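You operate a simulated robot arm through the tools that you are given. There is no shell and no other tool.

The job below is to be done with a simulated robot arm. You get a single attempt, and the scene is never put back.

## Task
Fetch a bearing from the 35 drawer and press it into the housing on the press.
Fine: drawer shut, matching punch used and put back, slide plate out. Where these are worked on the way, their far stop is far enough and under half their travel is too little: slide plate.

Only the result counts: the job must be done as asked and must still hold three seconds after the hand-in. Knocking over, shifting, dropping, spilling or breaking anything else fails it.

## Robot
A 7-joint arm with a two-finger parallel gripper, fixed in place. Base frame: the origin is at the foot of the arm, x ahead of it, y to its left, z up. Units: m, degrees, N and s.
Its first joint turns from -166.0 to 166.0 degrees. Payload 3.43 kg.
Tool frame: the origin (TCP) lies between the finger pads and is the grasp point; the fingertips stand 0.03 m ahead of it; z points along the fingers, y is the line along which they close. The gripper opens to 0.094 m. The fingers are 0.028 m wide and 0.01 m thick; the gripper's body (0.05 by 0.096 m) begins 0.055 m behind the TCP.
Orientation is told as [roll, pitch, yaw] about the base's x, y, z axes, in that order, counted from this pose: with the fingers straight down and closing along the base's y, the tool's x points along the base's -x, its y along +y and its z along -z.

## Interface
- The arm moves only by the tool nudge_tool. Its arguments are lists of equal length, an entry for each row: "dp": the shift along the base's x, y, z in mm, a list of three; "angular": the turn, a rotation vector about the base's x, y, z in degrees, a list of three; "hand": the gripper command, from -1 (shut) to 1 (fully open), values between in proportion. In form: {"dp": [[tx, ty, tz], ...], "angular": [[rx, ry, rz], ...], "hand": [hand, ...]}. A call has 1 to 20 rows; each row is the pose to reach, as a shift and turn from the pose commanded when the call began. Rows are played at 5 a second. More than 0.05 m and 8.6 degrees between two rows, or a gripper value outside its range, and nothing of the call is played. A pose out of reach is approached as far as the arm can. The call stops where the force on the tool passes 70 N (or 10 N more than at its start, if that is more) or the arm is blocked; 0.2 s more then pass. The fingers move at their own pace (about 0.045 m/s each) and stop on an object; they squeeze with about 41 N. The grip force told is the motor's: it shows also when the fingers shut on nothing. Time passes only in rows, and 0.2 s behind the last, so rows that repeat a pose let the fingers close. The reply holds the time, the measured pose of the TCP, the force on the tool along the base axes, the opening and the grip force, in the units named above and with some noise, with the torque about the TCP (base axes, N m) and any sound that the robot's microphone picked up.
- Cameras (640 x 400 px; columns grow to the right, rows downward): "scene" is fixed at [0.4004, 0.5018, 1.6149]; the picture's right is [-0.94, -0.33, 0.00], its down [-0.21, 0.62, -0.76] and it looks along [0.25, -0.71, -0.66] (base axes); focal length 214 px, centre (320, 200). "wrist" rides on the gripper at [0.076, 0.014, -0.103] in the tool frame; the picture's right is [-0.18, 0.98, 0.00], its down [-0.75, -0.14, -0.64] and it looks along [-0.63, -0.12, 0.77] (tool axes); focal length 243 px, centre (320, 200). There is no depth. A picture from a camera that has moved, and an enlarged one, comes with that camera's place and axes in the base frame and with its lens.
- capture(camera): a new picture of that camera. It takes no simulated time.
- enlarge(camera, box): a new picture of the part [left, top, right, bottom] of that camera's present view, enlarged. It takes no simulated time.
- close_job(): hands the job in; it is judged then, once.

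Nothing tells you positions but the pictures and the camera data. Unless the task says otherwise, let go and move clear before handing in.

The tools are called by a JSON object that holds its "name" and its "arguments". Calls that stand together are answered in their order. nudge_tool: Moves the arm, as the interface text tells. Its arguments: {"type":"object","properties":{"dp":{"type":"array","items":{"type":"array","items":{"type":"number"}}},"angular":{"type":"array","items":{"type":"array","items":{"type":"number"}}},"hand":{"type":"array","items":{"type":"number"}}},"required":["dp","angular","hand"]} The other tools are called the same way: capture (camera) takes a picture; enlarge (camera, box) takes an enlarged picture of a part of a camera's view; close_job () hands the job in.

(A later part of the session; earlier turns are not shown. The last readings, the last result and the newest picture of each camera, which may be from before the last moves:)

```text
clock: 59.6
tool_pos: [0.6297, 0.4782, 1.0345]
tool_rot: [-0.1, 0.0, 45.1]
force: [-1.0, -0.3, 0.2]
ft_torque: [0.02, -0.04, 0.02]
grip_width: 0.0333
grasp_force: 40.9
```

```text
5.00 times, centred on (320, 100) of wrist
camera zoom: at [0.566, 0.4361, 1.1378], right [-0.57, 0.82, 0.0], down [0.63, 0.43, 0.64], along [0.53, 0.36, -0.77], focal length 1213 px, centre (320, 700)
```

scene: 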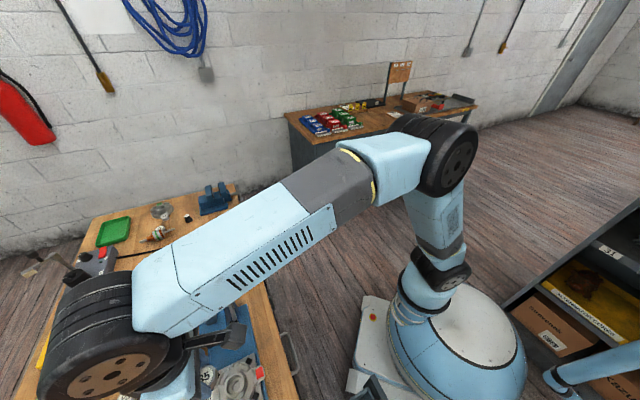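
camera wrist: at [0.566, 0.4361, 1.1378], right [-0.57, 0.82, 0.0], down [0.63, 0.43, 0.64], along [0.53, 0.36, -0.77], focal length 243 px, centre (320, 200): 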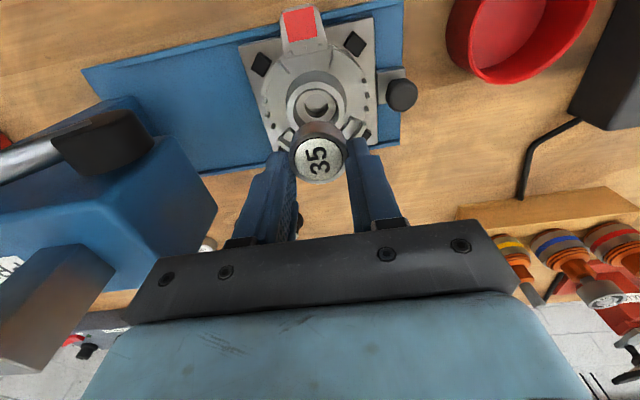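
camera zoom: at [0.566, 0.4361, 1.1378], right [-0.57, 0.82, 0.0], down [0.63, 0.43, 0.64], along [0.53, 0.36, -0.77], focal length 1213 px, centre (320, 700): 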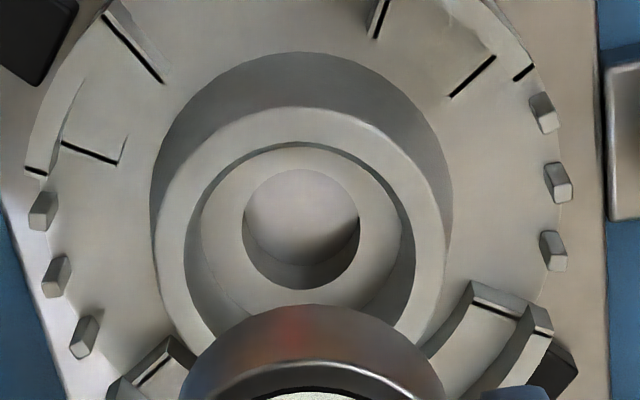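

{"name": "nudge_tool", "arguments": {"dp": [[1, 0, -20], [3, 0.5, -40], [3.2, 0.5, -57]], "angular": [[0, 0, 0], [0, 0, 0], [0, 0, 0]], "hand": [-1, -1, -1]}}

{"name": "capture", "arguments": {"camera": "wrist"}}

{"name": "enlarge", "arguments": {"camera": "wrist", "box": [250, 80, 390, 190]}}

{"name": "enlarge", "arguments": {"camera": "scene", "box": [160, 330, 300, 400]}}

```text
clock: 60.4
tool_pos: [0.6334, 0.4778, 0.9795]
tool_rot: [-0.2, 0.0, 45.1]
force: [1.5, -0.1, -0.6]
ft_torque: [0.0, -0.03, 0.0]
grip_width: 0.0335
grasp_force: 40.6
```

```text
taken
camera wrist: at [0.5699, 0.4358, 1.0818], right [-0.57, 0.82, 0.0], down [0.63, 0.43, 0.64], along [0.53, 0.36, -0.77], focal length 243 px, centre (320, 200)
```

wrist: 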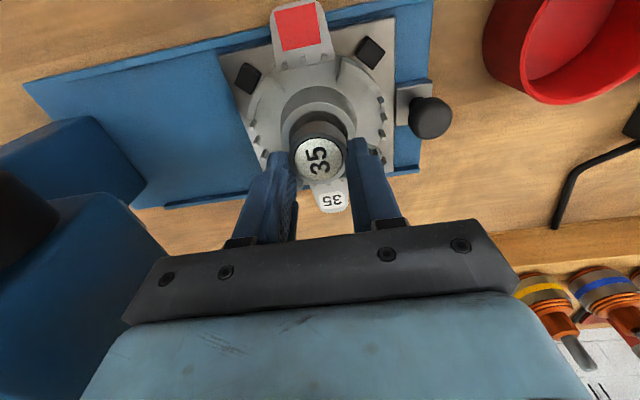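

```text
3.64 times, centred on (320, 135) of wrist
camera zoom: at [0.5699, 0.4358, 1.0818], right [-0.57, 0.82, 0.0], down [0.63, 0.43, 0.64], along [0.53, 0.36, -0.77], focal length 882 px, centre (320, 436)
```

zoom: 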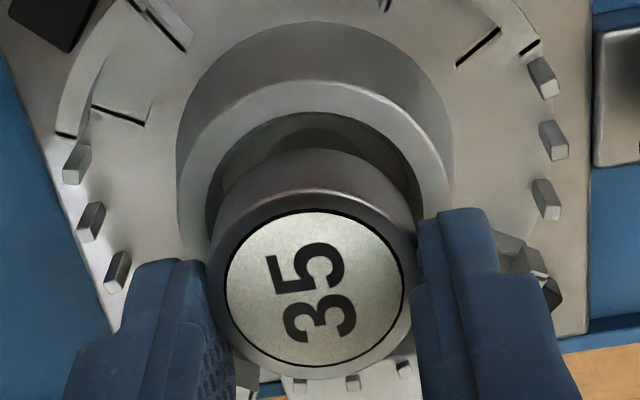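

```text
4.57 times, centred on (230, 365) of scene
camera zoom: at [0.4004, 0.5018, 1.6149], right [-0.94, -0.33, 0.0], down [-0.21, 0.62, -0.76], along [0.25, -0.71, -0.66], focal length 980 px, centre (731, -554)
```

zoom: 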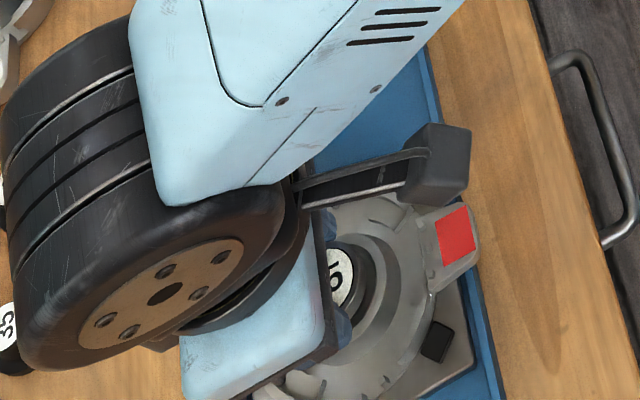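

The bearing and the bore look concentric to within about 1 mm, with a gap of about 1 cm. I'll lower gently.

{"name": "nudge_tool", "arguments": {"dp": [[0, 0, -2], [0, 0, -4], [0, 0, -6], [0, 0, -8]], "angular": [[0, 0, 0], [0, 0, 0], [0, 0, 0], [0, 0, 0]], "hand": [-1, -1, -1, -1]}}

{"name": "enlarge", "arguments": {"camera": "wrist", "box": [250, 80, 390, 190]}}

```text
clock: 61.4
tool_pos: [0.6357, 0.479, 0.9729]
tool_rot: [-0.1, -0.2, 45.1]
force: [-2.4, -1.7, 22.5]
ft_torque: [0.04, -0.19, -0.06]
grip_width: 0.0334
grasp_force: 40.8
```

```text
3.64 times, centred on (320, 135) of wrist
camera zoom: at [0.5702, 0.4357, 1.0749], right [-0.57, 0.82, 0.0], down [0.63, 0.43, 0.64], along [0.53, 0.36, -0.76], focal length 882 px, centre (320, 436)
```

zoom: 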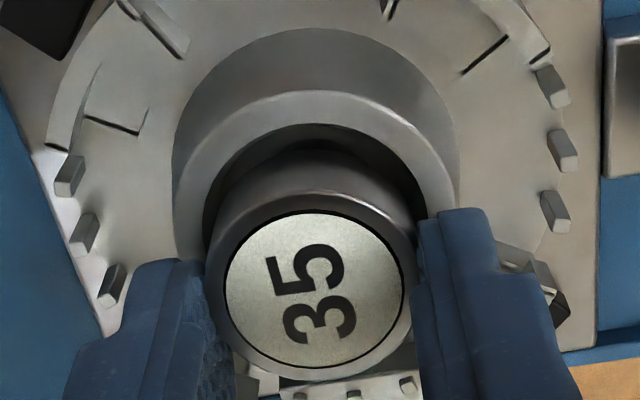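

Contact came with the bearing about 2 mm too far outward. I'll lift slightly, shift 2.3 mm back toward the robot, and lower again.

{"name": "nudge_tool", "arguments": {"dp": [[0, 0, 4], [-2, -2, 4], [-3, -2.5, 1], [-3, -2.5, -1], [-3, -2.5, -3]], "angular": [[0, 0, 0], [0, 0, 0], [0, 0, 0], [0, 0, 0], [0, 0, 0]], "hand": [-1, -1, -1, -1, -1]}}

{"name": "enlarge", "arguments": {"camera": "wrist", "box": [250, 80, 390, 190]}}

```text
clock: 62.6
tool_pos: [0.6319, 0.4757, 0.9698]
tool_rot: [0.0, -0.1, 45.1]
force: [1.1, -3.7, 19.6]
ft_torque: [-0.25, 0.22, -0.01]
grip_width: 0.0335
grasp_force: 41.2
```

```text
3.64 times, centred on (320, 135) of wrist
camera zoom: at [0.5676, 0.4337, 1.0714], right [-0.57, 0.82, 0.0], down [0.63, 0.43, 0.64], along [0.53, 0.36, -0.77], focal length 882 px, centre (320, 436)
```

zoom: 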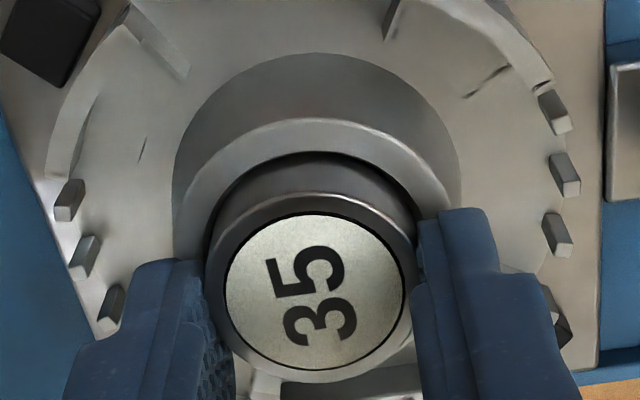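

{"name": "nudge_tool", "arguments": {"dp": [[0.5, -0.5, 0], [0.7, -0.7, -1], [0.7, -0.7, -2]], "angular": [[0, 0, 0], [0, 0, 0], [0, 0, 0]], "hand": [-1, -1, -1]}}

{"name": "enlarge", "arguments": {"camera": "wrist", "box": [250, 80, 390, 190]}}

```text
clock: 63.4
tool_pos: [0.633, 0.4762, 0.9684]
tool_rot: [0.0, -0.2, 45.0]
force: [6.1, 9.6, 30.3]
ft_torque: [0.22, 0.27, -0.07]
grip_width: 0.0333
grasp_force: 41.1
```

```text
3.64 times, centred on (320, 135) of wrist
camera zoom: at [0.568, 0.4326, 1.0699], right [-0.57, 0.82, 0.0], down [0.63, 0.43, 0.65], along [0.53, 0.36, -0.76], focal length 882 px, centre (320, 436)
```

zoom: 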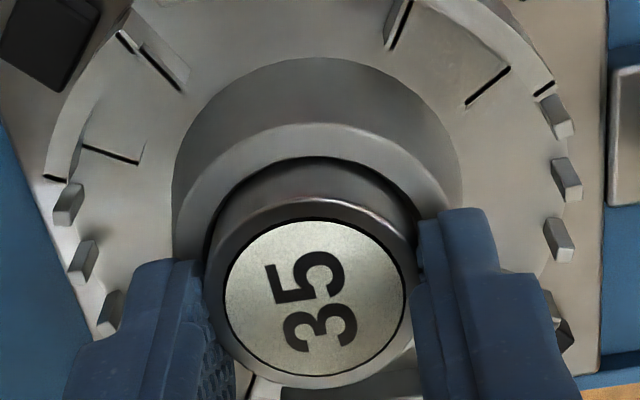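

{"name": "nudge_tool", "arguments": {"dp": [[0.6, 0.6, 1], [0.6, 0.6, 1], [0.6, 0.6, 1]], "angular": [[0, 0, 0], [0, 0, 0], [0, 0, 0]], "hand": [-1, -1, -1]}}

```text
clock: 64.2
tool_pos: [0.6334, 0.4747, 0.9687]
tool_rot: [-0.1, -0.1, 45.1]
force: [2.2, 6.6, 33.0]
ft_torque: [0.28, 0.37, -0.01]
grip_width: 0.0335
grasp_force: 40.8
```

{"name": "nudge_tool", "arguments": {"dp": [[0.2, 0.5, 1], [0.2, 0.5, 2], [0.2, 0.5, 2]], "angular": [[0, 0, 0], [0, 0, 0], [0, 0, 0]], "hand": [-1, -1, -1]}}

{"name": "enlarge", "arguments": {"camera": "wrist", "box": [250, 80, 390, 190]}}

```text
clock: 65.0
tool_pos: [0.6324, 0.4761, 0.9683]
tool_rot: [-0.1, 0.1, 45.1]
force: [-0.5, 3.2, 3.0]
ft_torque: [0.14, 0.02, 0.01]
grip_width: 0.0333
grasp_force: 41.4
```

```text
3.64 times, centred on (320, 135) of wrist
camera zoom: at [0.5689, 0.4329, 1.0704], right [-0.57, 0.82, 0.0], down [0.63, 0.44, 0.64], along [0.53, 0.36, -0.77], focal length 882 px, centre (320, 436)
```

zoom: 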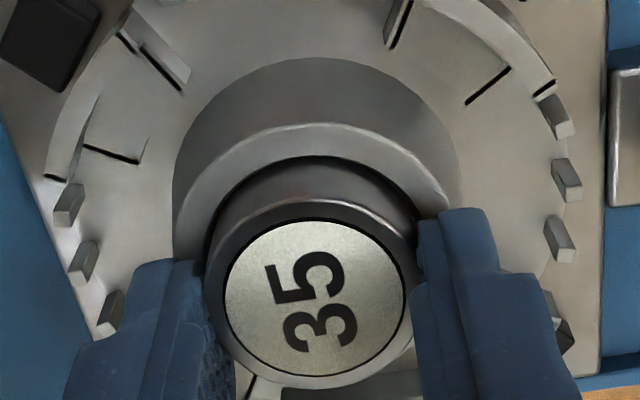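

Forces are low and the bearing sits in the bore mouth. I'll release it and rise for a look.

{"name": "nudge_tool", "arguments": {"dp": [[0, 0, 0], [0, 0, 0], [0, 0, 0], [0, 0, 10], [0, 0, 30], [0, 0, 60], [-15, 20, 90], [-25, 30, 110]], "angular": [[0, 0, 0], [0, 0, 0], [0, 0, 0], [0, 0, 0], [0, 0, 0], [0, 0, 0], [0, 0, 0], [0, 0, 0]], "hand": [0.1, 0.1, 0.1, 0.1, 0.1, 0.1, 0.1, 0.1]}}

{"name": "capture", "arguments": {"camera": "wrist"}}

{"name": "enlarge", "arguments": {"camera": "wrist", "box": [230, 20, 370, 130]}}

```text
clock: 66.8
tool_pos: [0.6096, 0.5064, 1.0784]
tool_rot: [0.0, 0.0, 45.0]
force: [0.0, 0.9, -0.7]
ft_torque: [-0.01, 0.03, -0.01]
grip_width: 0.0516
grasp_force: 0.0
```

```text
taken
camera wrist: at [0.5462, 0.4634, 1.1806], right [-0.57, 0.82, 0.0], down [0.63, 0.43, 0.64], along [0.53, 0.36, -0.77], focal length 243 px, centre (320, 200)
```

wrist: 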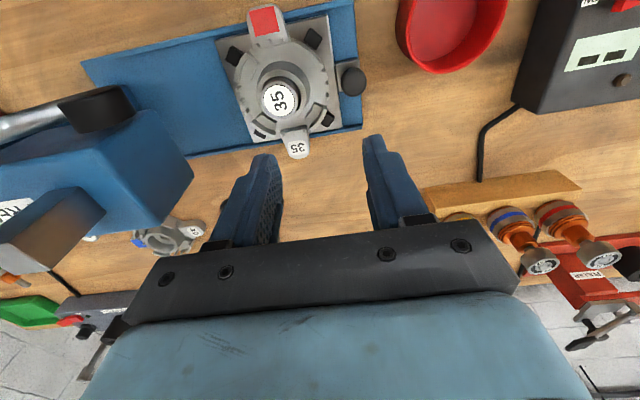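

```text
3.64 times, centred on (300, 75) of wrist
camera zoom: at [0.5462, 0.4634, 1.1806], right [-0.57, 0.82, 0.0], down [0.63, 0.43, 0.64], along [0.53, 0.36, -0.77], focal length 882 px, centre (393, 654)
```

zoom: 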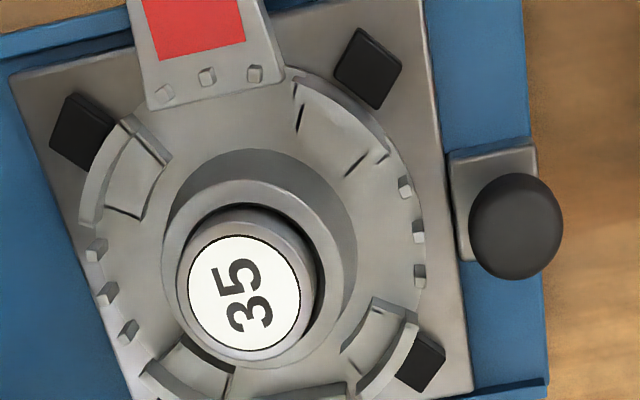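

{"name": "enlarge", "arguments": {"camera": "wrist", "box": [250, 60, 330, 125]}}

{"name": "enlarge", "arguments": {"camera": "scene", "box": [180, 330, 300, 400]}}

```text
6.15 times, centred on (290, 92) of wrist
camera zoom: at [0.5462, 0.4634, 1.1806], right [-0.57, 0.82, 0.0], down [0.63, 0.43, 0.64], along [0.53, 0.36, -0.77], focal length 1493 px, centre (505, 862)
```

zoom: 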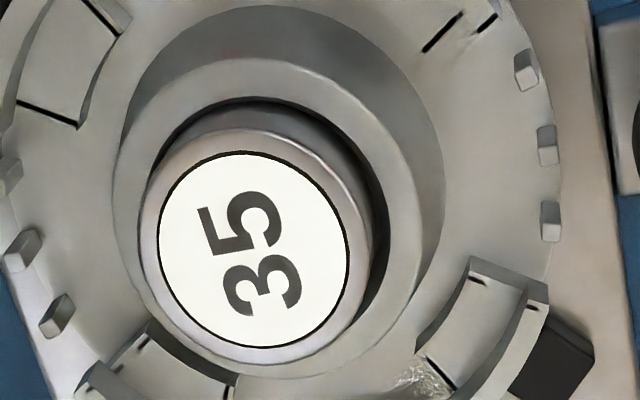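

```text
5.33 times, centred on (240, 365) of scene
camera zoom: at [0.4004, 0.5018, 1.6149], right [-0.94, -0.33, 0.0], down [-0.21, 0.62, -0.76], along [0.25, -0.71, -0.66], focal length 1144 px, centre (747, -680)
```

zoom: 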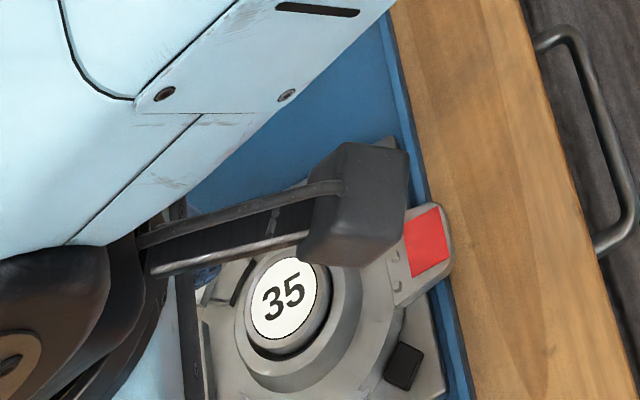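

The bearing sits level and concentric in the bore mouth. Next I'll go look at the 35 punch behind the press.

{"name": "nudge_tool", "arguments": {"dp": [[0, 0, 40], [0, 0, 80], [20, 0, 110], [60, -4, 110], [100, -8, 110], [138, -10, 100], [138, -10, 72]], "angular": [[0, 0, 0], [0, 0, 0], [0, 0, 0], [0, 0, 0], [0, 0, 0], [0, 0, 0], [0, 0, 0]], "hand": [0.1, 0.1, 0.1, 0.1, 0.1, 0.1, 0.1]}}

{"name": "capture", "arguments": {"camera": "wrist"}}

{"name": "capture", "arguments": {"camera": "scene"}}

```text
clock: 68.4
tool_pos: [0.7495, 0.4957, 1.1471]
tool_rot: [0.0, 0.0, 45.1]
force: [-0.5, -0.4, 0.3]
ft_torque: [0.0, 0.01, 0.03]
grip_width: 0.0516
grasp_force: 0.1
```

```text
taken
camera wrist: at [0.6862, 0.4529, 1.2497], right [-0.57, 0.82, 0.0], down [0.63, 0.43, 0.64], along [0.53, 0.36, -0.77], focal length 243 px, centre (320, 200)
```

wrist: 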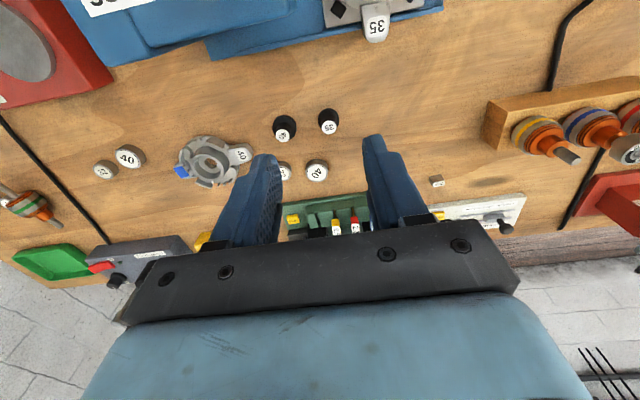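

```text
taken
```

scene: 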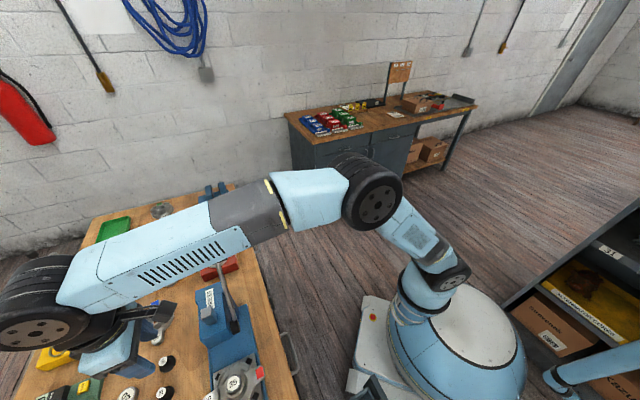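

{"name": "enlarge", "arguments": {"camera": "wrist", "box": [250, 90, 370, 190]}}

{"name": "enlarge", "arguments": {"camera": "wrist", "box": [300, 95, 356, 143]}}

{"name": "enlarge", "arguments": {"camera": "scene", "box": [110, 260, 290, 400]}}

```text
4.00 times, centred on (310, 140) of wrist
camera zoom: at [0.6862, 0.4529, 1.2497], right [-0.57, 0.82, 0.0], down [0.63, 0.43, 0.64], along [0.53, 0.36, -0.77], focal length 970 px, centre (360, 440)
```

zoom: 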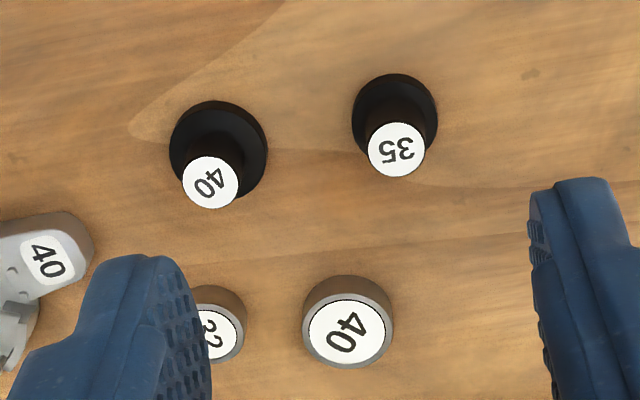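

```text
8.33 times, centred on (328, 119) of wrist
camera zoom: at [0.6862, 0.4529, 1.2497], right [-0.57, 0.82, 0.0], down [0.63, 0.43, 0.64], along [0.53, 0.36, -0.77], focal length 2022 px, centre (253, 875)
```

zoom: 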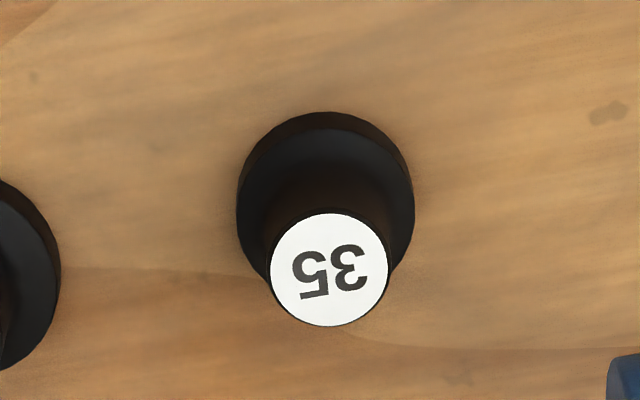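

```text
2.86 times, centred on (200, 330) of scene
camera zoom: at [0.4004, 0.5018, 1.6149], right [-0.94, -0.33, 0.0], down [-0.21, 0.62, -0.76], along [0.25, -0.71, -0.66], focal length 613 px, centre (663, -171)
```

zoom: 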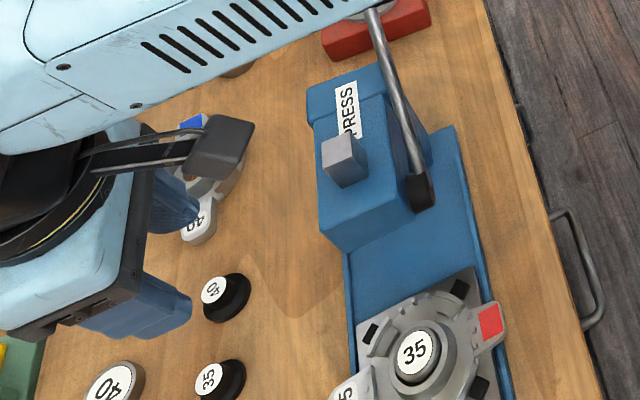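

The 35 punch stands at about n 0.9515, t -0.178. It is about 31 mm tall, with a knob of about 21 mm and a flange of about 33 mm. I'll approach from above.

{"name": "nudge_tool", "arguments": {"dp": [[20, 21, -30], [40, 42, -70], [49, 51, -110], [49, 51, -150], [49, 51, -175]], "angular": [[0, 0, 0], [0, 0, 0], [0, 0, 0], [0, 0, 0], [0, 0, 0]], "hand": [0.1, 0.1, 0.1, 0.1, 0.1]}}

{"name": "capture", "arguments": {"camera": "wrist"}}

{"name": "enlarge", "arguments": {"camera": "wrist", "box": [240, 90, 400, 210]}}

```text
clock: 69.6
tool_pos: [0.7939, 0.5472, 0.9744]
tool_rot: [-0.1, -0.1, 45.1]
force: [0.1, -0.8, 0.0]
ft_torque: [-0.01, -0.01, 0.0]
grip_width: 0.0518
grasp_force: 0.1
```

```text
taken
camera wrist: at [0.7305, 0.5047, 1.0767], right [-0.57, 0.82, 0.0], down [0.63, 0.43, 0.64], along [0.53, 0.36, -0.77], focal length 243 px, centre (320, 200)
```

wrist: 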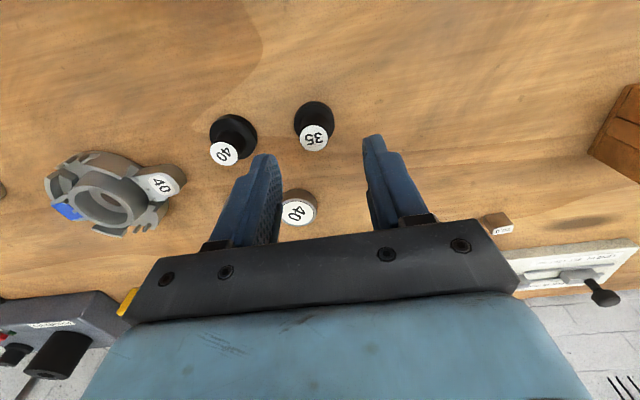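

```text
3.33 times, centred on (320, 150) of wrist
camera zoom: at [0.7305, 0.5047, 1.0767], right [-0.57, 0.82, 0.0], down [0.63, 0.43, 0.64], along [0.53, 0.36, -0.77], focal length 809 px, centre (320, 367)
```

zoom: 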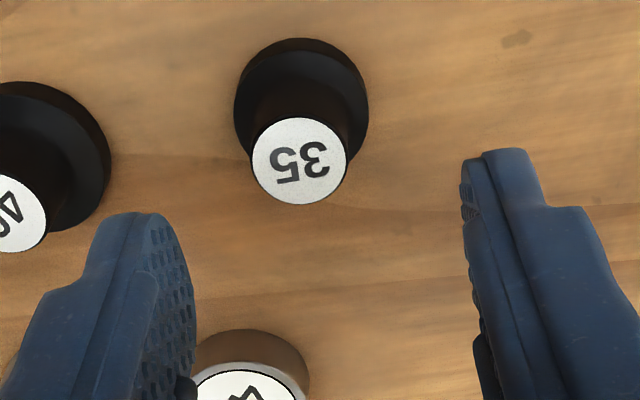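

{"name": "nudge_tool", "arguments": {"dp": [[3, -1, -15], [5, -2, -30], [5, -2, -42], [5, -2, -50]], "angular": [[0, 0, 0], [0, 0, 0], [0, 0, 0], [0, 0, 0]], "hand": [0.1, 0.1, 0.1, 0.1]}}

{"name": "enlarge", "arguments": {"camera": "wrist", "box": [220, 90, 420, 240]}}

```text
clock: 70.6
tool_pos: [0.8, 0.5453, 0.925]
tool_rot: [0.0, 0.0, 45.1]
force: [0.3, -0.1, 0.8]
ft_torque: [-0.01, -0.03, 0.0]
grip_width: 0.0518
grasp_force: 0.2
```

```text
2.67 times, centred on (320, 165) of wrist
camera zoom: at [0.7357, 0.5025, 1.027], right [-0.57, 0.82, 0.0], down [0.63, 0.43, 0.64], along [0.53, 0.36, -0.77], focal length 647 px, centre (320, 293)
```

zoom: 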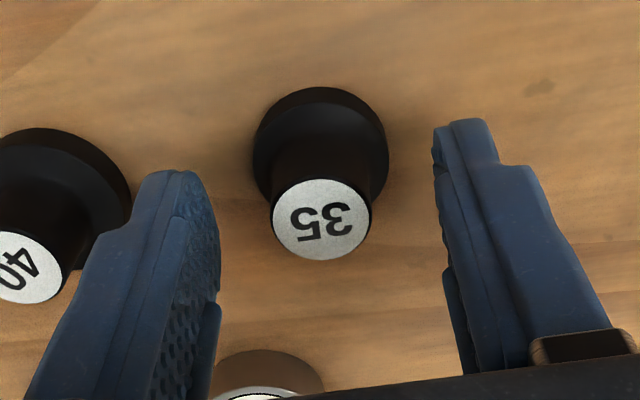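

The punch knob is centred between the fingers. I'll grip it.

{"name": "nudge_tool", "arguments": {"dp": [[0, 0, 0], [0, 0, 0], [0, 0, 0], [0, 0, 0]], "angular": [[0, 0, 0], [0, 0, 0], [0, 0, 0], [0, 0, 0]], "hand": [-1, -1, -1, -1]}}

{"name": "enlarge", "arguments": {"camera": "wrist", "box": [220, 90, 420, 240]}}

```text
clock: 71.6
tool_pos: [0.7994, 0.5442, 0.926]
tool_rot: [0.0, 0.1, 45.1]
force: [0.5, -1.3, 0.0]
ft_torque: [0.01, 0.02, -0.02]
grip_width: 0.0206
grasp_force: 40.8
```

```text
2.67 times, centred on (320, 165) of wrist
camera zoom: at [0.7357, 0.5026, 1.0273], right [-0.57, 0.82, 0.0], down [0.63, 0.43, 0.64], along [0.53, 0.36, -0.77], focal length 647 px, centre (320, 293)
```

zoom: 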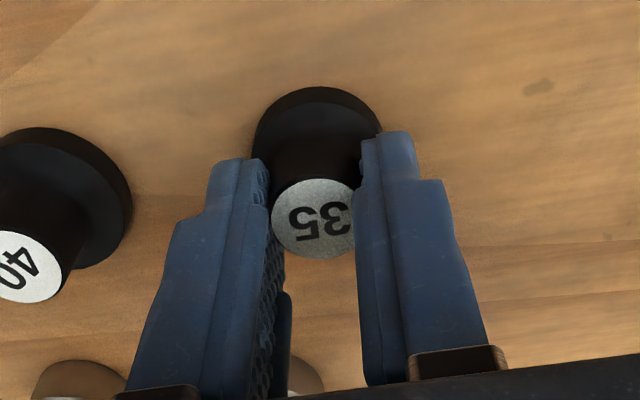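

The punch is gripped. I'll lift it and carry it over the bearing.

{"name": "nudge_tool", "arguments": {"dp": [[0, 0, 30], [0, 0, 70], [0, 0, 110], [0, 0, 150], [0, 0, 190], [-10, 10, 205], [-40, 0, 205], [-75, -15, 205], [-110, -35, 205], [-140, -55, 205], [-170, -70, 205], [-170, -70, 180], [-170, -70, 150], [-170, -70, 120]], "angular": [[0, 0, 0], [0, 0, 0], [0, 0, 0], [0, 0, 0], [0, 0, 0], [0, 0, 0], [0, 0, 0], [0, 0, 0], [0, 0, 0], [0, 0, 0], [0, 0, 0], [0, 0, 0], [0, 0, 0], [0, 0, 0]], "hand": [-1, -1, -1, -1, -1, -1, -1, -1, -1, -1, -1, -1, -1, -1]}}

{"name": "capture", "arguments": {"camera": "wrist"}}

{"name": "enlarge", "arguments": {"camera": "wrist", "box": [240, 40, 400, 170]}}

{"name": "capture", "arguments": {"camera": "scene"}}

```text
clock: 74.6
tool_pos: [0.6291, 0.4767, 1.0445]
tool_rot: [-0.1, 0.1, 45.0]
force: [-0.6, 0.4, -0.9]
ft_torque: [0.0, 0.0, 0.01]
grip_width: 0.0207
grasp_force: 40.9
```

```text
taken
camera wrist: at [0.565, 0.4332, 1.1467], right [-0.57, 0.82, 0.0], down [0.63, 0.43, 0.64], along [0.53, 0.36, -0.77], focal length 243 px, centre (320, 200)
```

wrist: 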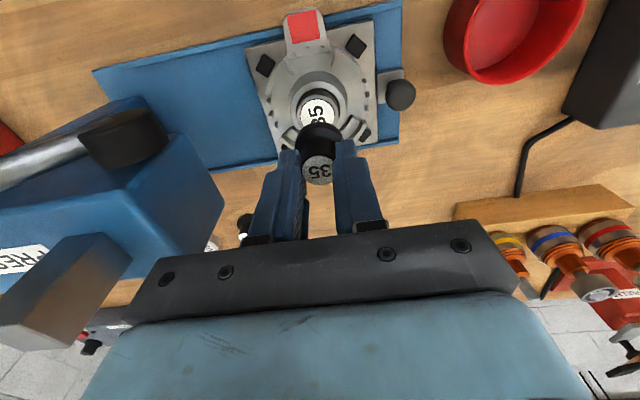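

```text
3.08 times, centred on (320, 105) of wrist
camera zoom: at [0.565, 0.4332, 1.1467], right [-0.57, 0.82, 0.0], down [0.63, 0.43, 0.64], along [0.53, 0.36, -0.77], focal length 746 px, centre (320, 492)
```

zoom: 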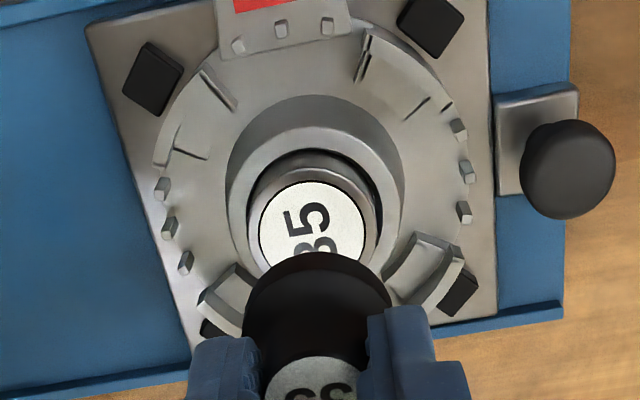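

```text
taken
```

scene: 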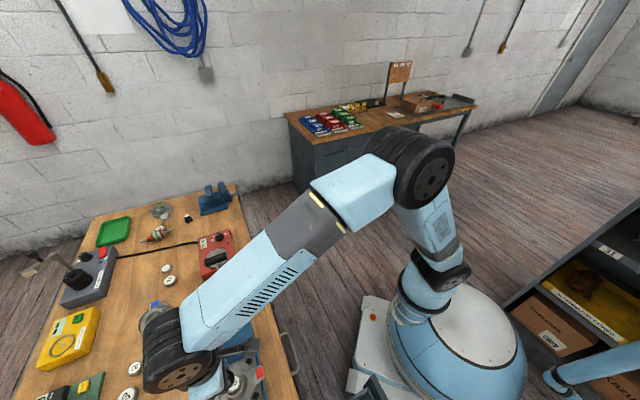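

{"name": "nudge_tool", "arguments": {"dp": [[1, -1.7, -15], [1, -1.7, -30], [1, -1.7, -40], [1, -1.7, -44]], "angular": [[0, 0, 0], [0, 0, 0], [0, 0, 0], [0, 0, 0]], "hand": [-1, -1, -1, -1]}}

{"name": "enlarge", "arguments": {"camera": "wrist", "box": [240, 80, 400, 210]}}

```text
clock: 75.6
tool_pos: [0.6308, 0.4738, 1.001]
tool_rot: [0.0, 0.0, 45.1]
force: [-0.2, 0.1, -1.2]
ft_torque: [0.01, -0.02, 0.02]
grip_width: 0.0207
grasp_force: 41.1
```

```text
3.08 times, centred on (320, 145) of wrist
camera zoom: at [0.567, 0.4312, 1.1027], right [-0.57, 0.82, 0.0], down [0.63, 0.43, 0.64], along [0.53, 0.36, -0.77], focal length 746 px, centre (320, 369)
```

zoom: 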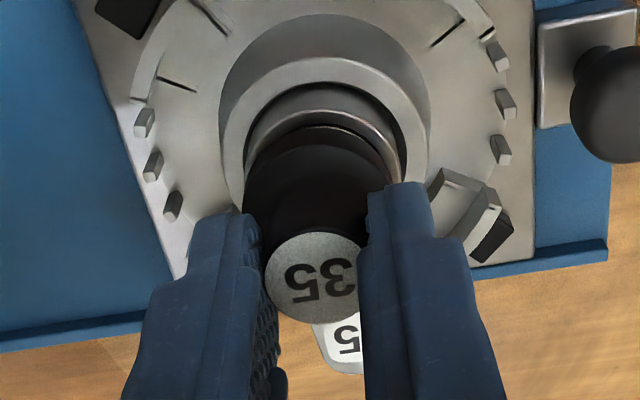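

{"name": "enlarge", "arguments": {"camera": "wrist", "box": [282, 95, 362, 150]}}

```text
7.27 times, centred on (322, 122) of wrist
camera zoom: at [0.567, 0.4312, 1.1027], right [-0.57, 0.82, 0.0], down [0.63, 0.43, 0.64], along [0.53, 0.36, -0.77], focal length 1764 px, centre (306, 764)
```

zoom: 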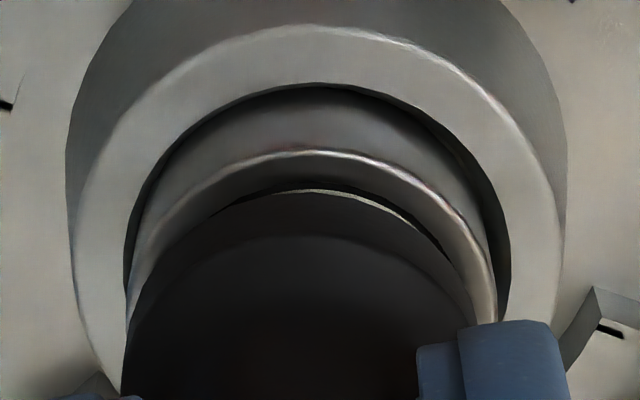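

{"name": "nudge_tool", "arguments": {"dp": [[-0.8, 0, -3], [-0.8, 0, -5], [-0.8, 0, -7]], "angular": [[0, 0, 0], [0, 0, 0], [0, 0, 0]], "hand": [-1, -1, -1]}}

```text
clock: 76.4
tool_pos: [0.6307, 0.4745, 0.9967]
tool_rot: [-0.2, -0.2, 45.2]
force: [1.0, 0.7, 25.2]
ft_torque: [0.15, 0.17, 0.0]
grip_width: 0.0205
grasp_force: 41.2
```

The punch rests on the bearing, with contact at about z 0.997. I'll relieve the preload, release it, and rise.

{"name": "nudge_tool", "arguments": {"dp": [[0, 0, 2.5], [0, 0, 2.5], [0, 0, 2.5], [0, 0, 2.5], [0, 0, 20], [0, 0, 50], [0, 0, 80], [-15, 15, 110]], "angular": [[0, 0, 0], [0, 0, 0], [0, 0, 0], [0, 0, 0], [0, 0, 0], [0, 0, 0], [0, 0, 0], [0, 0, 0]], "hand": [-1, -0.1, -0.1, -0.1, -0.1, -0.1, -0.1, -0.1]}}

{"name": "capture", "arguments": {"camera": "wrist"}}

{"name": "enlarge", "arguments": {"camera": "wrist", "box": [240, 30, 400, 160]}}

```text
clock: 78.2
tool_pos: [0.615, 0.488, 1.1043]
tool_rot: [0.0, 0.0, 44.9]
force: [0.2, -0.8, -1.0]
ft_torque: [-0.01, 0.06, 0.02]
grip_width: 0.0427
grasp_force: 0.0
```

```text
taken
camera wrist: at [0.5506, 0.4454, 1.2066], right [-0.57, 0.82, 0.0], down [0.63, 0.43, 0.64], along [0.53, 0.36, -0.77], focal length 243 px, centre (320, 200)
```

wrist: 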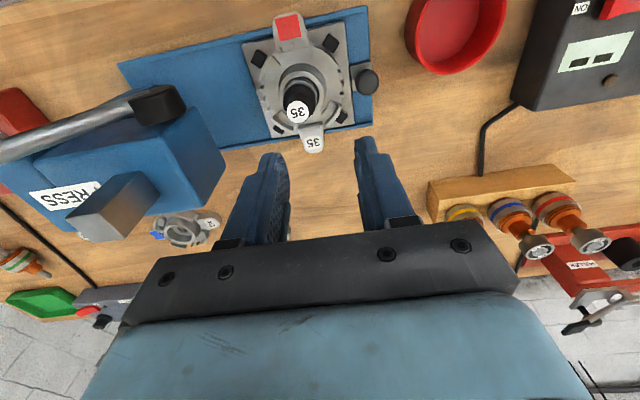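

```text
3.08 times, centred on (320, 95) of wrist
camera zoom: at [0.5506, 0.4454, 1.2066], right [-0.57, 0.82, 0.0], down [0.63, 0.43, 0.64], along [0.53, 0.36, -0.77], focal length 746 px, centre (320, 523)
```

zoom: 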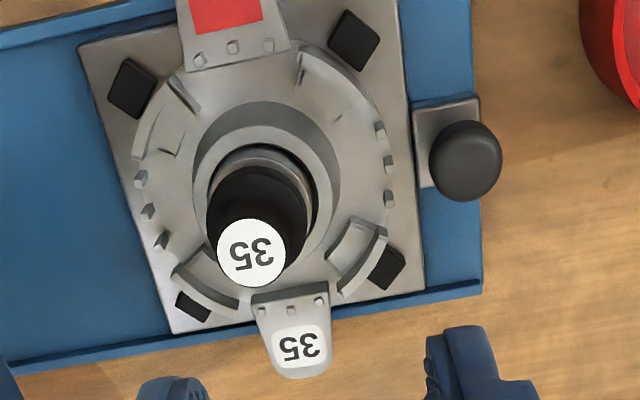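

The punch stands upright on the bearing. Before sliding the plate in, I want to see the press throat, ram and lever from the open side, so I'll back off to a viewing pose.

{"name": "nudge_tool", "arguments": {"dp": [[-20, 0, 30], [-45, 0, 60], [-75, -2, 80], [-105, -4, 96], [-135, -5, 96], [-165, -6, 96], [-185, -7, 96]], "angular": [[0, 0, -5], [0, 0, -12], [0, 0, -20], [0, 0, -28], [0, 0, -36], [0, 0, -42], [0, 0, -45]], "hand": [-0.1, 0, 0, 0, 0, 0, 0]}}

{"name": "capture", "arguments": {"camera": "wrist"}}

{"name": "enlarge", "arguments": {"camera": "wrist", "box": [180, 60, 480, 240]}}

{"name": "enlarge", "arguments": {"camera": "scene", "box": [160, 230, 320, 400]}}

```text
clock: 79.8
tool_pos: [0.4292, 0.4821, 1.2011]
tool_rot: [-0.1, 0.0, 0.0]
force: [-0.6, 0.4, -0.5]
ft_torque: [0.01, -0.02, -0.01]
grip_width: 0.047
grasp_force: 0.1
```

```text
taken
camera wrist: at [0.3533, 0.4973, 1.303], right [0.18, 0.98, 0.0], down [0.75, -0.14, 0.64], along [0.63, -0.12, -0.77], focal length 243 px, centre (320, 200)
```

wrist: 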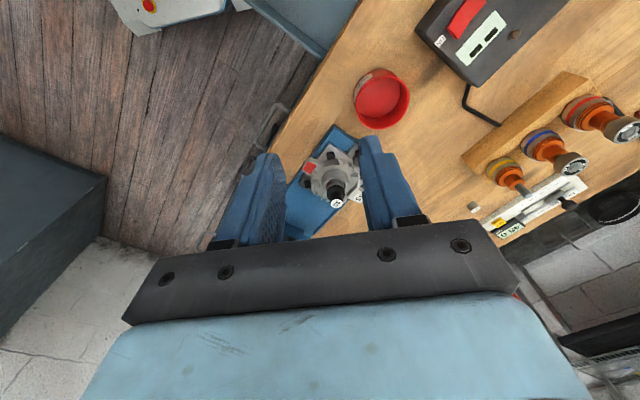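

```text
2.13 times, centred on (330, 150) of wrist
camera zoom: at [0.3533, 0.4973, 1.303], right [0.18, 0.98, 0.0], down [0.75, -0.14, 0.64], along [0.63, -0.12, -0.77], focal length 518 px, centre (299, 307)
```

zoom: 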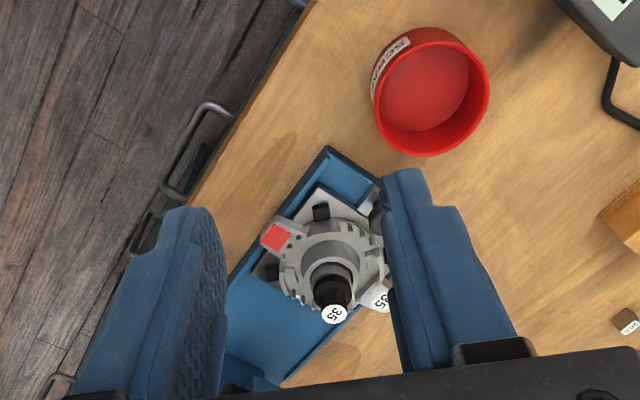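

```text
2.35 times, centred on (240, 315) of scene
camera zoom: at [0.4004, 0.5018, 1.6149], right [-0.94, -0.33, 0.0], down [-0.21, 0.62, -0.76], along [0.25, -0.71, -0.66], focal length 505 px, centre (508, -71)
```

zoom: 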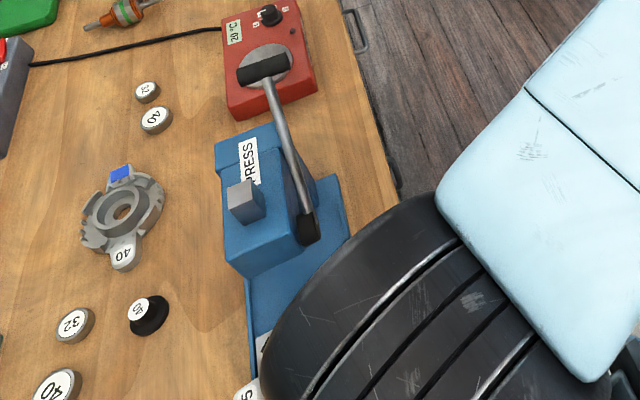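

{"name": "nudge_tool", "arguments": {"dp": [[0, 0, 0], [0, 0, -20], [20, 0, -40], [40, 0, -60]], "angular": [[0, -7, 0], [0, -14, 0], [0, -20, 0], [0, -25, 0]], "hand": [0, 0, 0, 0]}}

{"name": "capture", "arguments": {"camera": "wrist"}}

{"name": "enlarge", "arguments": {"camera": "wrist", "box": [200, 60, 440, 240]}}

```text
clock: 80.8
tool_pos: [0.4706, 0.4828, 1.1398]
tool_rot: [-0.1, -25.1, 0.2]
force: [-0.2, -0.2, 0.3]
ft_torque: [-0.02, -0.02, -0.02]
grip_width: 0.047
grasp_force: 0.2
```

```text
taken
camera wrist: at [0.358, 0.4975, 1.2007], right [0.17, 0.98, 0.08], down [0.41, -0.14, 0.9], along [0.9, -0.12, -0.43], focal length 243 px, centre (320, 200)
```

wrist: 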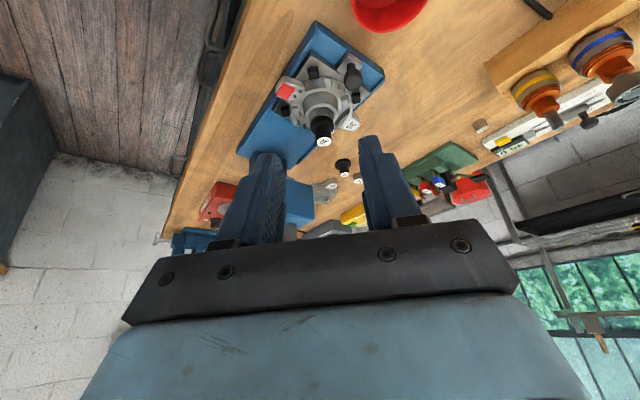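

```text
2.22 times, centred on (320, 150) of wrist
camera zoom: at [0.358, 0.4975, 1.2007], right [0.17, 0.98, 0.08], down [0.41, -0.14, 0.9], along [0.9, -0.12, -0.43], focal length 539 px, centre (320, 311)
```

zoom: 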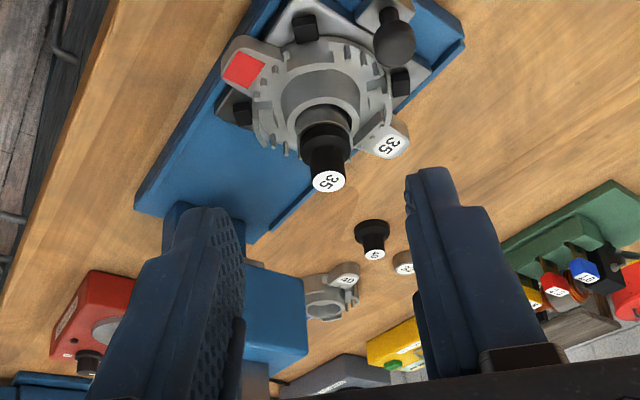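

{"name": "nudge_tool", "arguments": {"dp": [[0, 0, 0], [0, 0, 0]], "angular": [[0, 0, -8], [0, 0, -15]], "hand": [1, 1]}}

{"name": "capture", "arguments": {"camera": "wrist"}}

{"name": "enlarge", "arguments": {"camera": "wrist", "box": [220, 60, 460, 240]}}

```text
clock: 81.4
tool_pos: [0.4709, 0.4829, 1.1409]
tool_rot: [-0.1, -25.0, -14.9]
force: [-0.5, 0.2, -0.5]
ft_torque: [0.02, -0.02, -0.01]
grip_width: 0.0942
grasp_force: 0.0
```

```text
taken
camera wrist: at [0.366, 0.526, 1.2009], right [0.42, 0.91, 0.08], down [0.36, -0.24, 0.9], along [0.83, -0.35, -0.43], focal length 243 px, centre (320, 200)
```

wrist: 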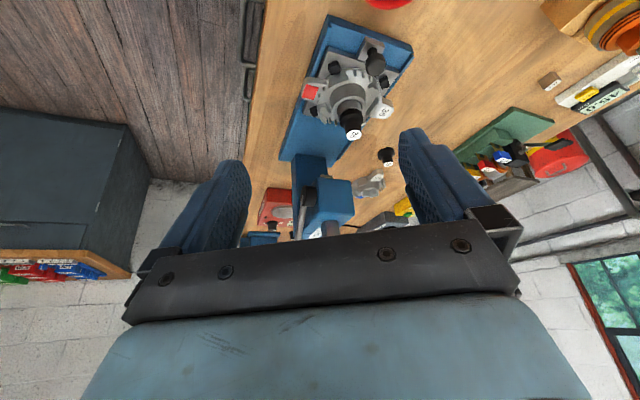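

```text
2.22 times, centred on (340, 150) of wrist
camera zoom: at [0.366, 0.526, 1.2009], right [0.42, 0.91, 0.08], down [0.36, -0.24, 0.9], along [0.83, -0.35, -0.43], focal length 539 px, centre (276, 311)
```

zoom: 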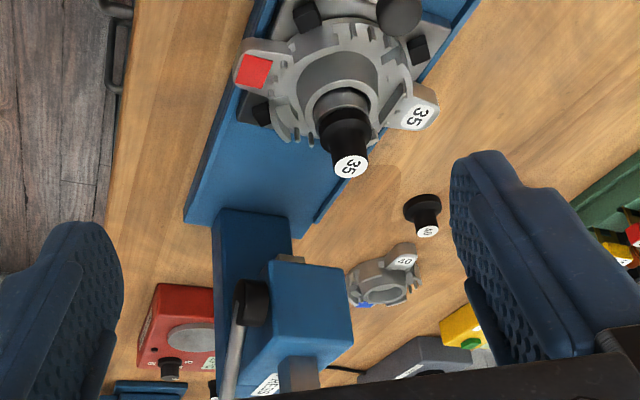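

{"name": "nudge_tool", "arguments": {"dp": [[-8, 38, 10], [-16, 76, 10], [-24, 114, 10], [-32, 152, 10], [-40, 189, 0]], "angular": [[0, 0, -4], [0, 0, -8], [0, 0, -12], [0, 0, -16], [0, 0, -20]], "hand": [1, 1, 1, 1, 1]}}

{"name": "capture", "arguments": {"camera": "wrist"}}

{"name": "enlarge", "arguments": {"camera": "wrist", "box": [220, 60, 460, 240]}}

```text
clock: 82.6
tool_pos: [0.4311, 0.6696, 1.1418]
tool_rot: [0.1, -25.0, -35.0]
force: [0.3, -0.6, 0.3]
ft_torque: [0.02, 0.05, -0.01]
grip_width: 0.094
grasp_force: 0.0
```

```text
taken
camera wrist: at [0.3467, 0.7468, 1.2021], right [0.7, 0.71, 0.08], down [0.26, -0.35, 0.9], along [0.67, -0.61, -0.43], focal length 243 px, centre (320, 200)
```

wrist: 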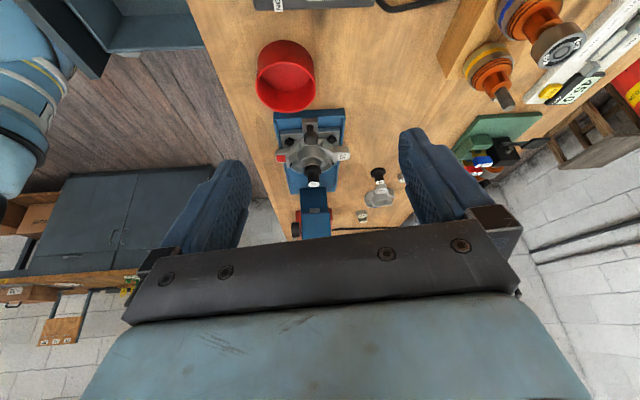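

```text
2.22 times, centred on (340, 150) of wrist
camera zoom: at [0.3467, 0.7468, 1.2021], right [0.7, 0.71, 0.08], down [0.26, -0.35, 0.9], along [0.67, -0.61, -0.43], focal length 539 px, centre (276, 311)
```

zoom: 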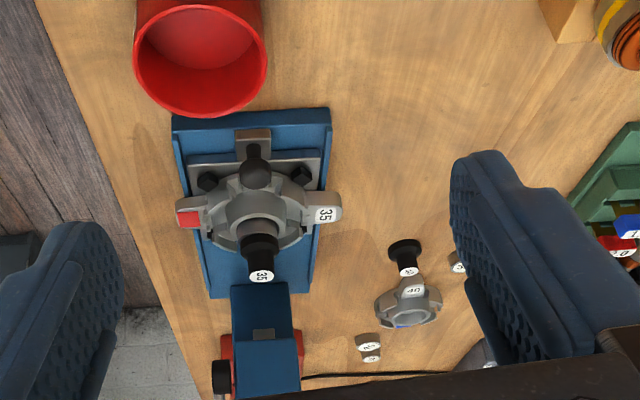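

{"name": "nudge_tool", "arguments": {"dp": [[0, 0, -25], [0, 0, -50], [0, 0, -75]], "angular": [[-3, -3.7, 0], [-6, -7.4, 0], [-10, -12.3, 0]], "hand": [1, 1, 1]}}

{"name": "capture", "arguments": {"camera": "wrist"}}

{"name": "enlarge", "arguments": {"camera": "wrist", "box": [220, 60, 460, 240]}}

```text
clock: 83.4
tool_pos: [0.4303, 0.6693, 1.0652]
tool_rot: [-1.5, -40.9, -34.2]
force: [0.2, -0.7, 1.1]
ft_torque: [0.03, 0.05, -0.02]
grip_width: 0.0937
grasp_force: 0.2
```

```text
taken
camera wrist: at [0.337, 0.7552, 1.0924], right [0.68, 0.73, 0.1], down [0.05, -0.19, 0.98], along [0.73, -0.66, -0.16], focal length 243 px, centre (320, 200)
```

wrist: 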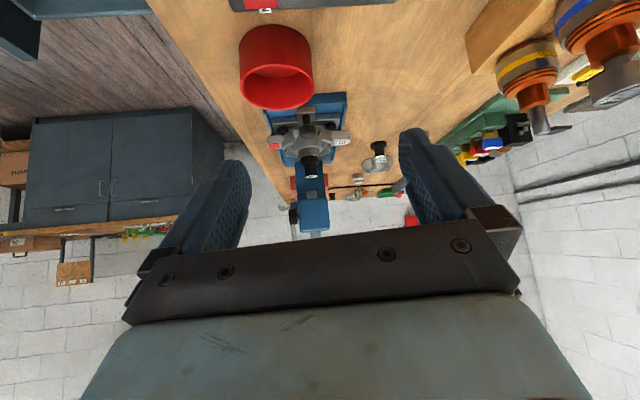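

```text
2.22 times, centred on (340, 150) of wrist
camera zoom: at [0.337, 0.7552, 1.0924], right [0.68, 0.73, 0.1], down [0.05, -0.19, 0.98], along [0.73, -0.66, -0.16], focal length 539 px, centre (276, 311)
```

zoom: 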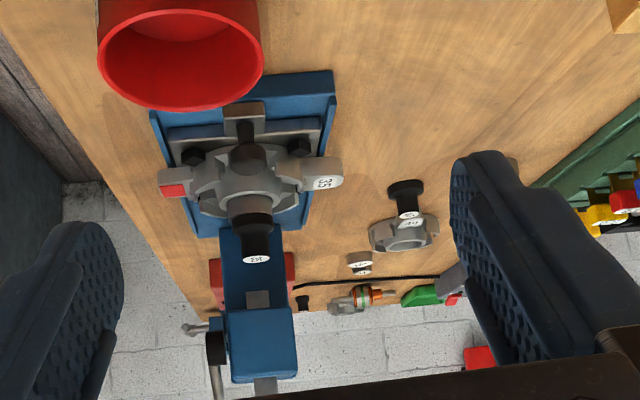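

Now I can see the press: the head overhangs with the ram tip below it, and the plate slides in under it. I'll straighten the tool to yaw -45, so the camera is on the open side, above the slide plate's black knob.

{"name": "nudge_tool", "arguments": {"dp": [[20, -20, 15], [50, -49, 15], [80, -78, 15], [105, -102, 15], [130, -127, 15], [149.5, -146, 15]], "angular": [[4.86, 6.58, 0], [9.7, 13.2, 0], [14.6, 19.7, 0], [19.4, 26.3, 0], [24.3, 32.9, 0], [24.3, 32.9, 0]], "hand": [1, 0.6, 0.2, 0, 0, 0]}}

{"name": "capture", "arguments": {"camera": "wrist"}}

{"name": "capture", "arguments": {"camera": "scene"}}

```text
clock: 84.8
tool_pos: [0.5793, 0.5247, 1.0788]
tool_rot: [-0.1, 0.1, -34.6]
force: [-0.9, 0.3, 0.1]
ft_torque: [-0.01, -0.01, 0.0]
grip_width: 0.0469
grasp_force: 0.1
```

```text
taken
camera wrist: at [0.5241, 0.5809, 1.1826], right [0.71, 0.7, 0.0], down [0.54, -0.54, 0.64], along [0.45, -0.46, -0.77], focal length 243 px, centre (320, 200)
```

wrist: 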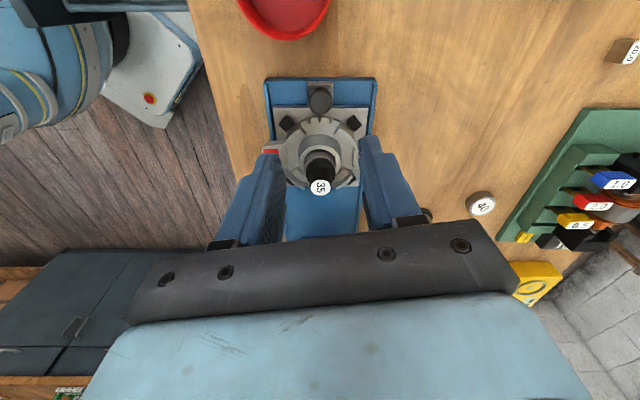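

```text
taken
```

scene: 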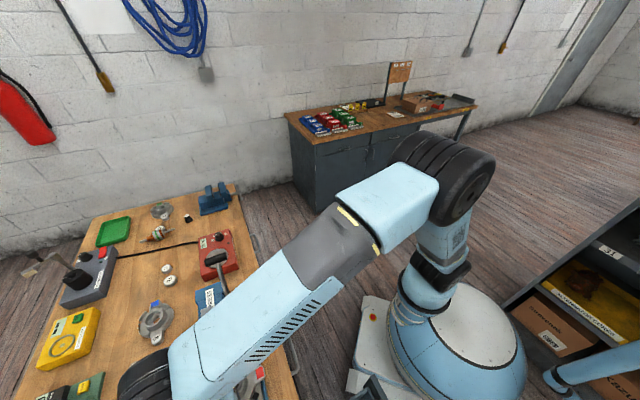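

{"name": "nudge_tool", "arguments": {"dp": [[0, 0, -20], [0, 0, -45], [0, 0, -60]], "angular": [[0, 0, -5], [0, 0, -10.4], [0, 0, -10.4]], "hand": [0, 0, 0]}}

{"name": "capture", "arguments": {"camera": "wrist"}}

{"name": "enlarge", "arguments": {"camera": "wrist", "box": [220, 80, 420, 230]}}

```text
clock: 85.6
tool_pos: [0.5801, 0.5243, 1.0212]
tool_rot: [-0.1, 0.0, -45.1]
force: [-0.3, -0.4, -0.3]
ft_torque: [-0.01, 0.05, 0.0]
grip_width: 0.0467
grasp_force: 0.0
```

```text
taken
camera wrist: at [0.5359, 0.5897, 1.1234], right [0.83, 0.56, 0.0], down [0.43, -0.63, 0.64], along [0.36, -0.53, -0.77], focal length 243 px, centre (320, 200)
```

wrist: 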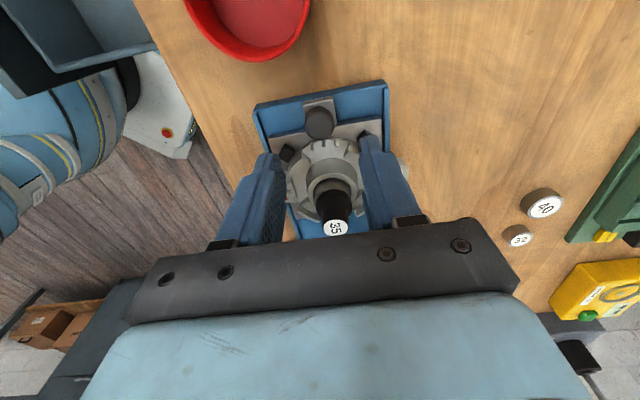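

```text
2.67 times, centred on (320, 155) of wrist
camera zoom: at [0.5359, 0.5897, 1.1234], right [0.83, 0.56, 0.0], down [0.43, -0.63, 0.64], along [0.36, -0.53, -0.77], focal length 647 px, centre (320, 320)
```

zoom: 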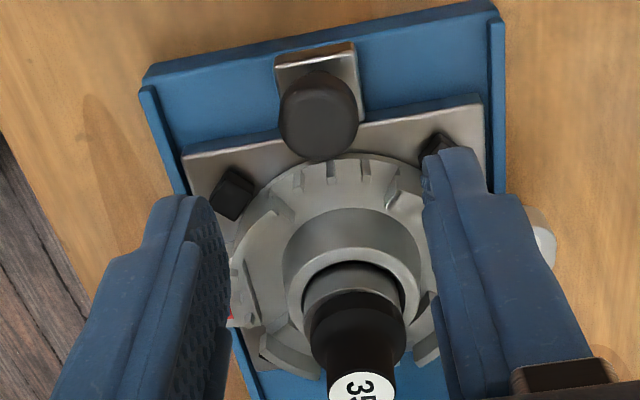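

The knob is directly below the tool. I'll lower onto it and grip it.

{"name": "nudge_tool", "arguments": {"dp": [[0, 0, -30], [0, 0, -60], [0, 0, -78], [0, 0, -78], [0, 0, -78], [0, 0, -78]], "angular": [[0, 0, 0], [0, 0, 0], [0, 0, 0], [0, 0, 0], [0, 0, 0], [0, 0, 0]], "hand": [0, 0, 0, -1, -1, -1]}}

{"name": "capture", "arguments": {"camera": "wrist"}}

```text
clock: 87.0
tool_pos: [0.5801, 0.525, 0.9411]
tool_rot: [-0.1, 0.1, -45.1]
force: [-7.9, -9.4, -0.2]
ft_torque: [0.28, 0.15, -0.1]
grip_width: 0.0231
grasp_force: 41.3
```

```text
taken
camera wrist: at [0.5361, 0.5887, 1.0439], right [0.83, 0.56, 0.0], down [0.43, -0.63, 0.64], along [0.36, -0.53, -0.77], focal length 243 px, centre (320, 200)
```

wrist: 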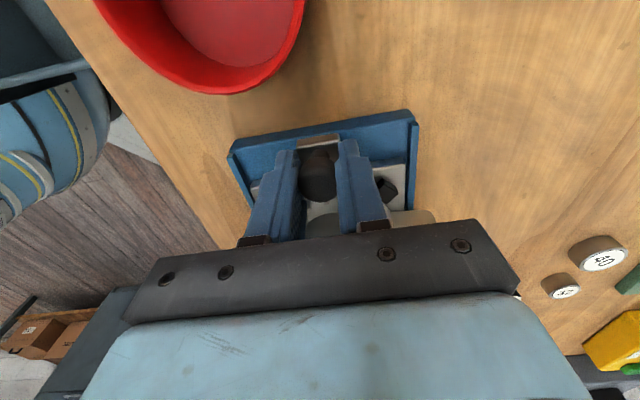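

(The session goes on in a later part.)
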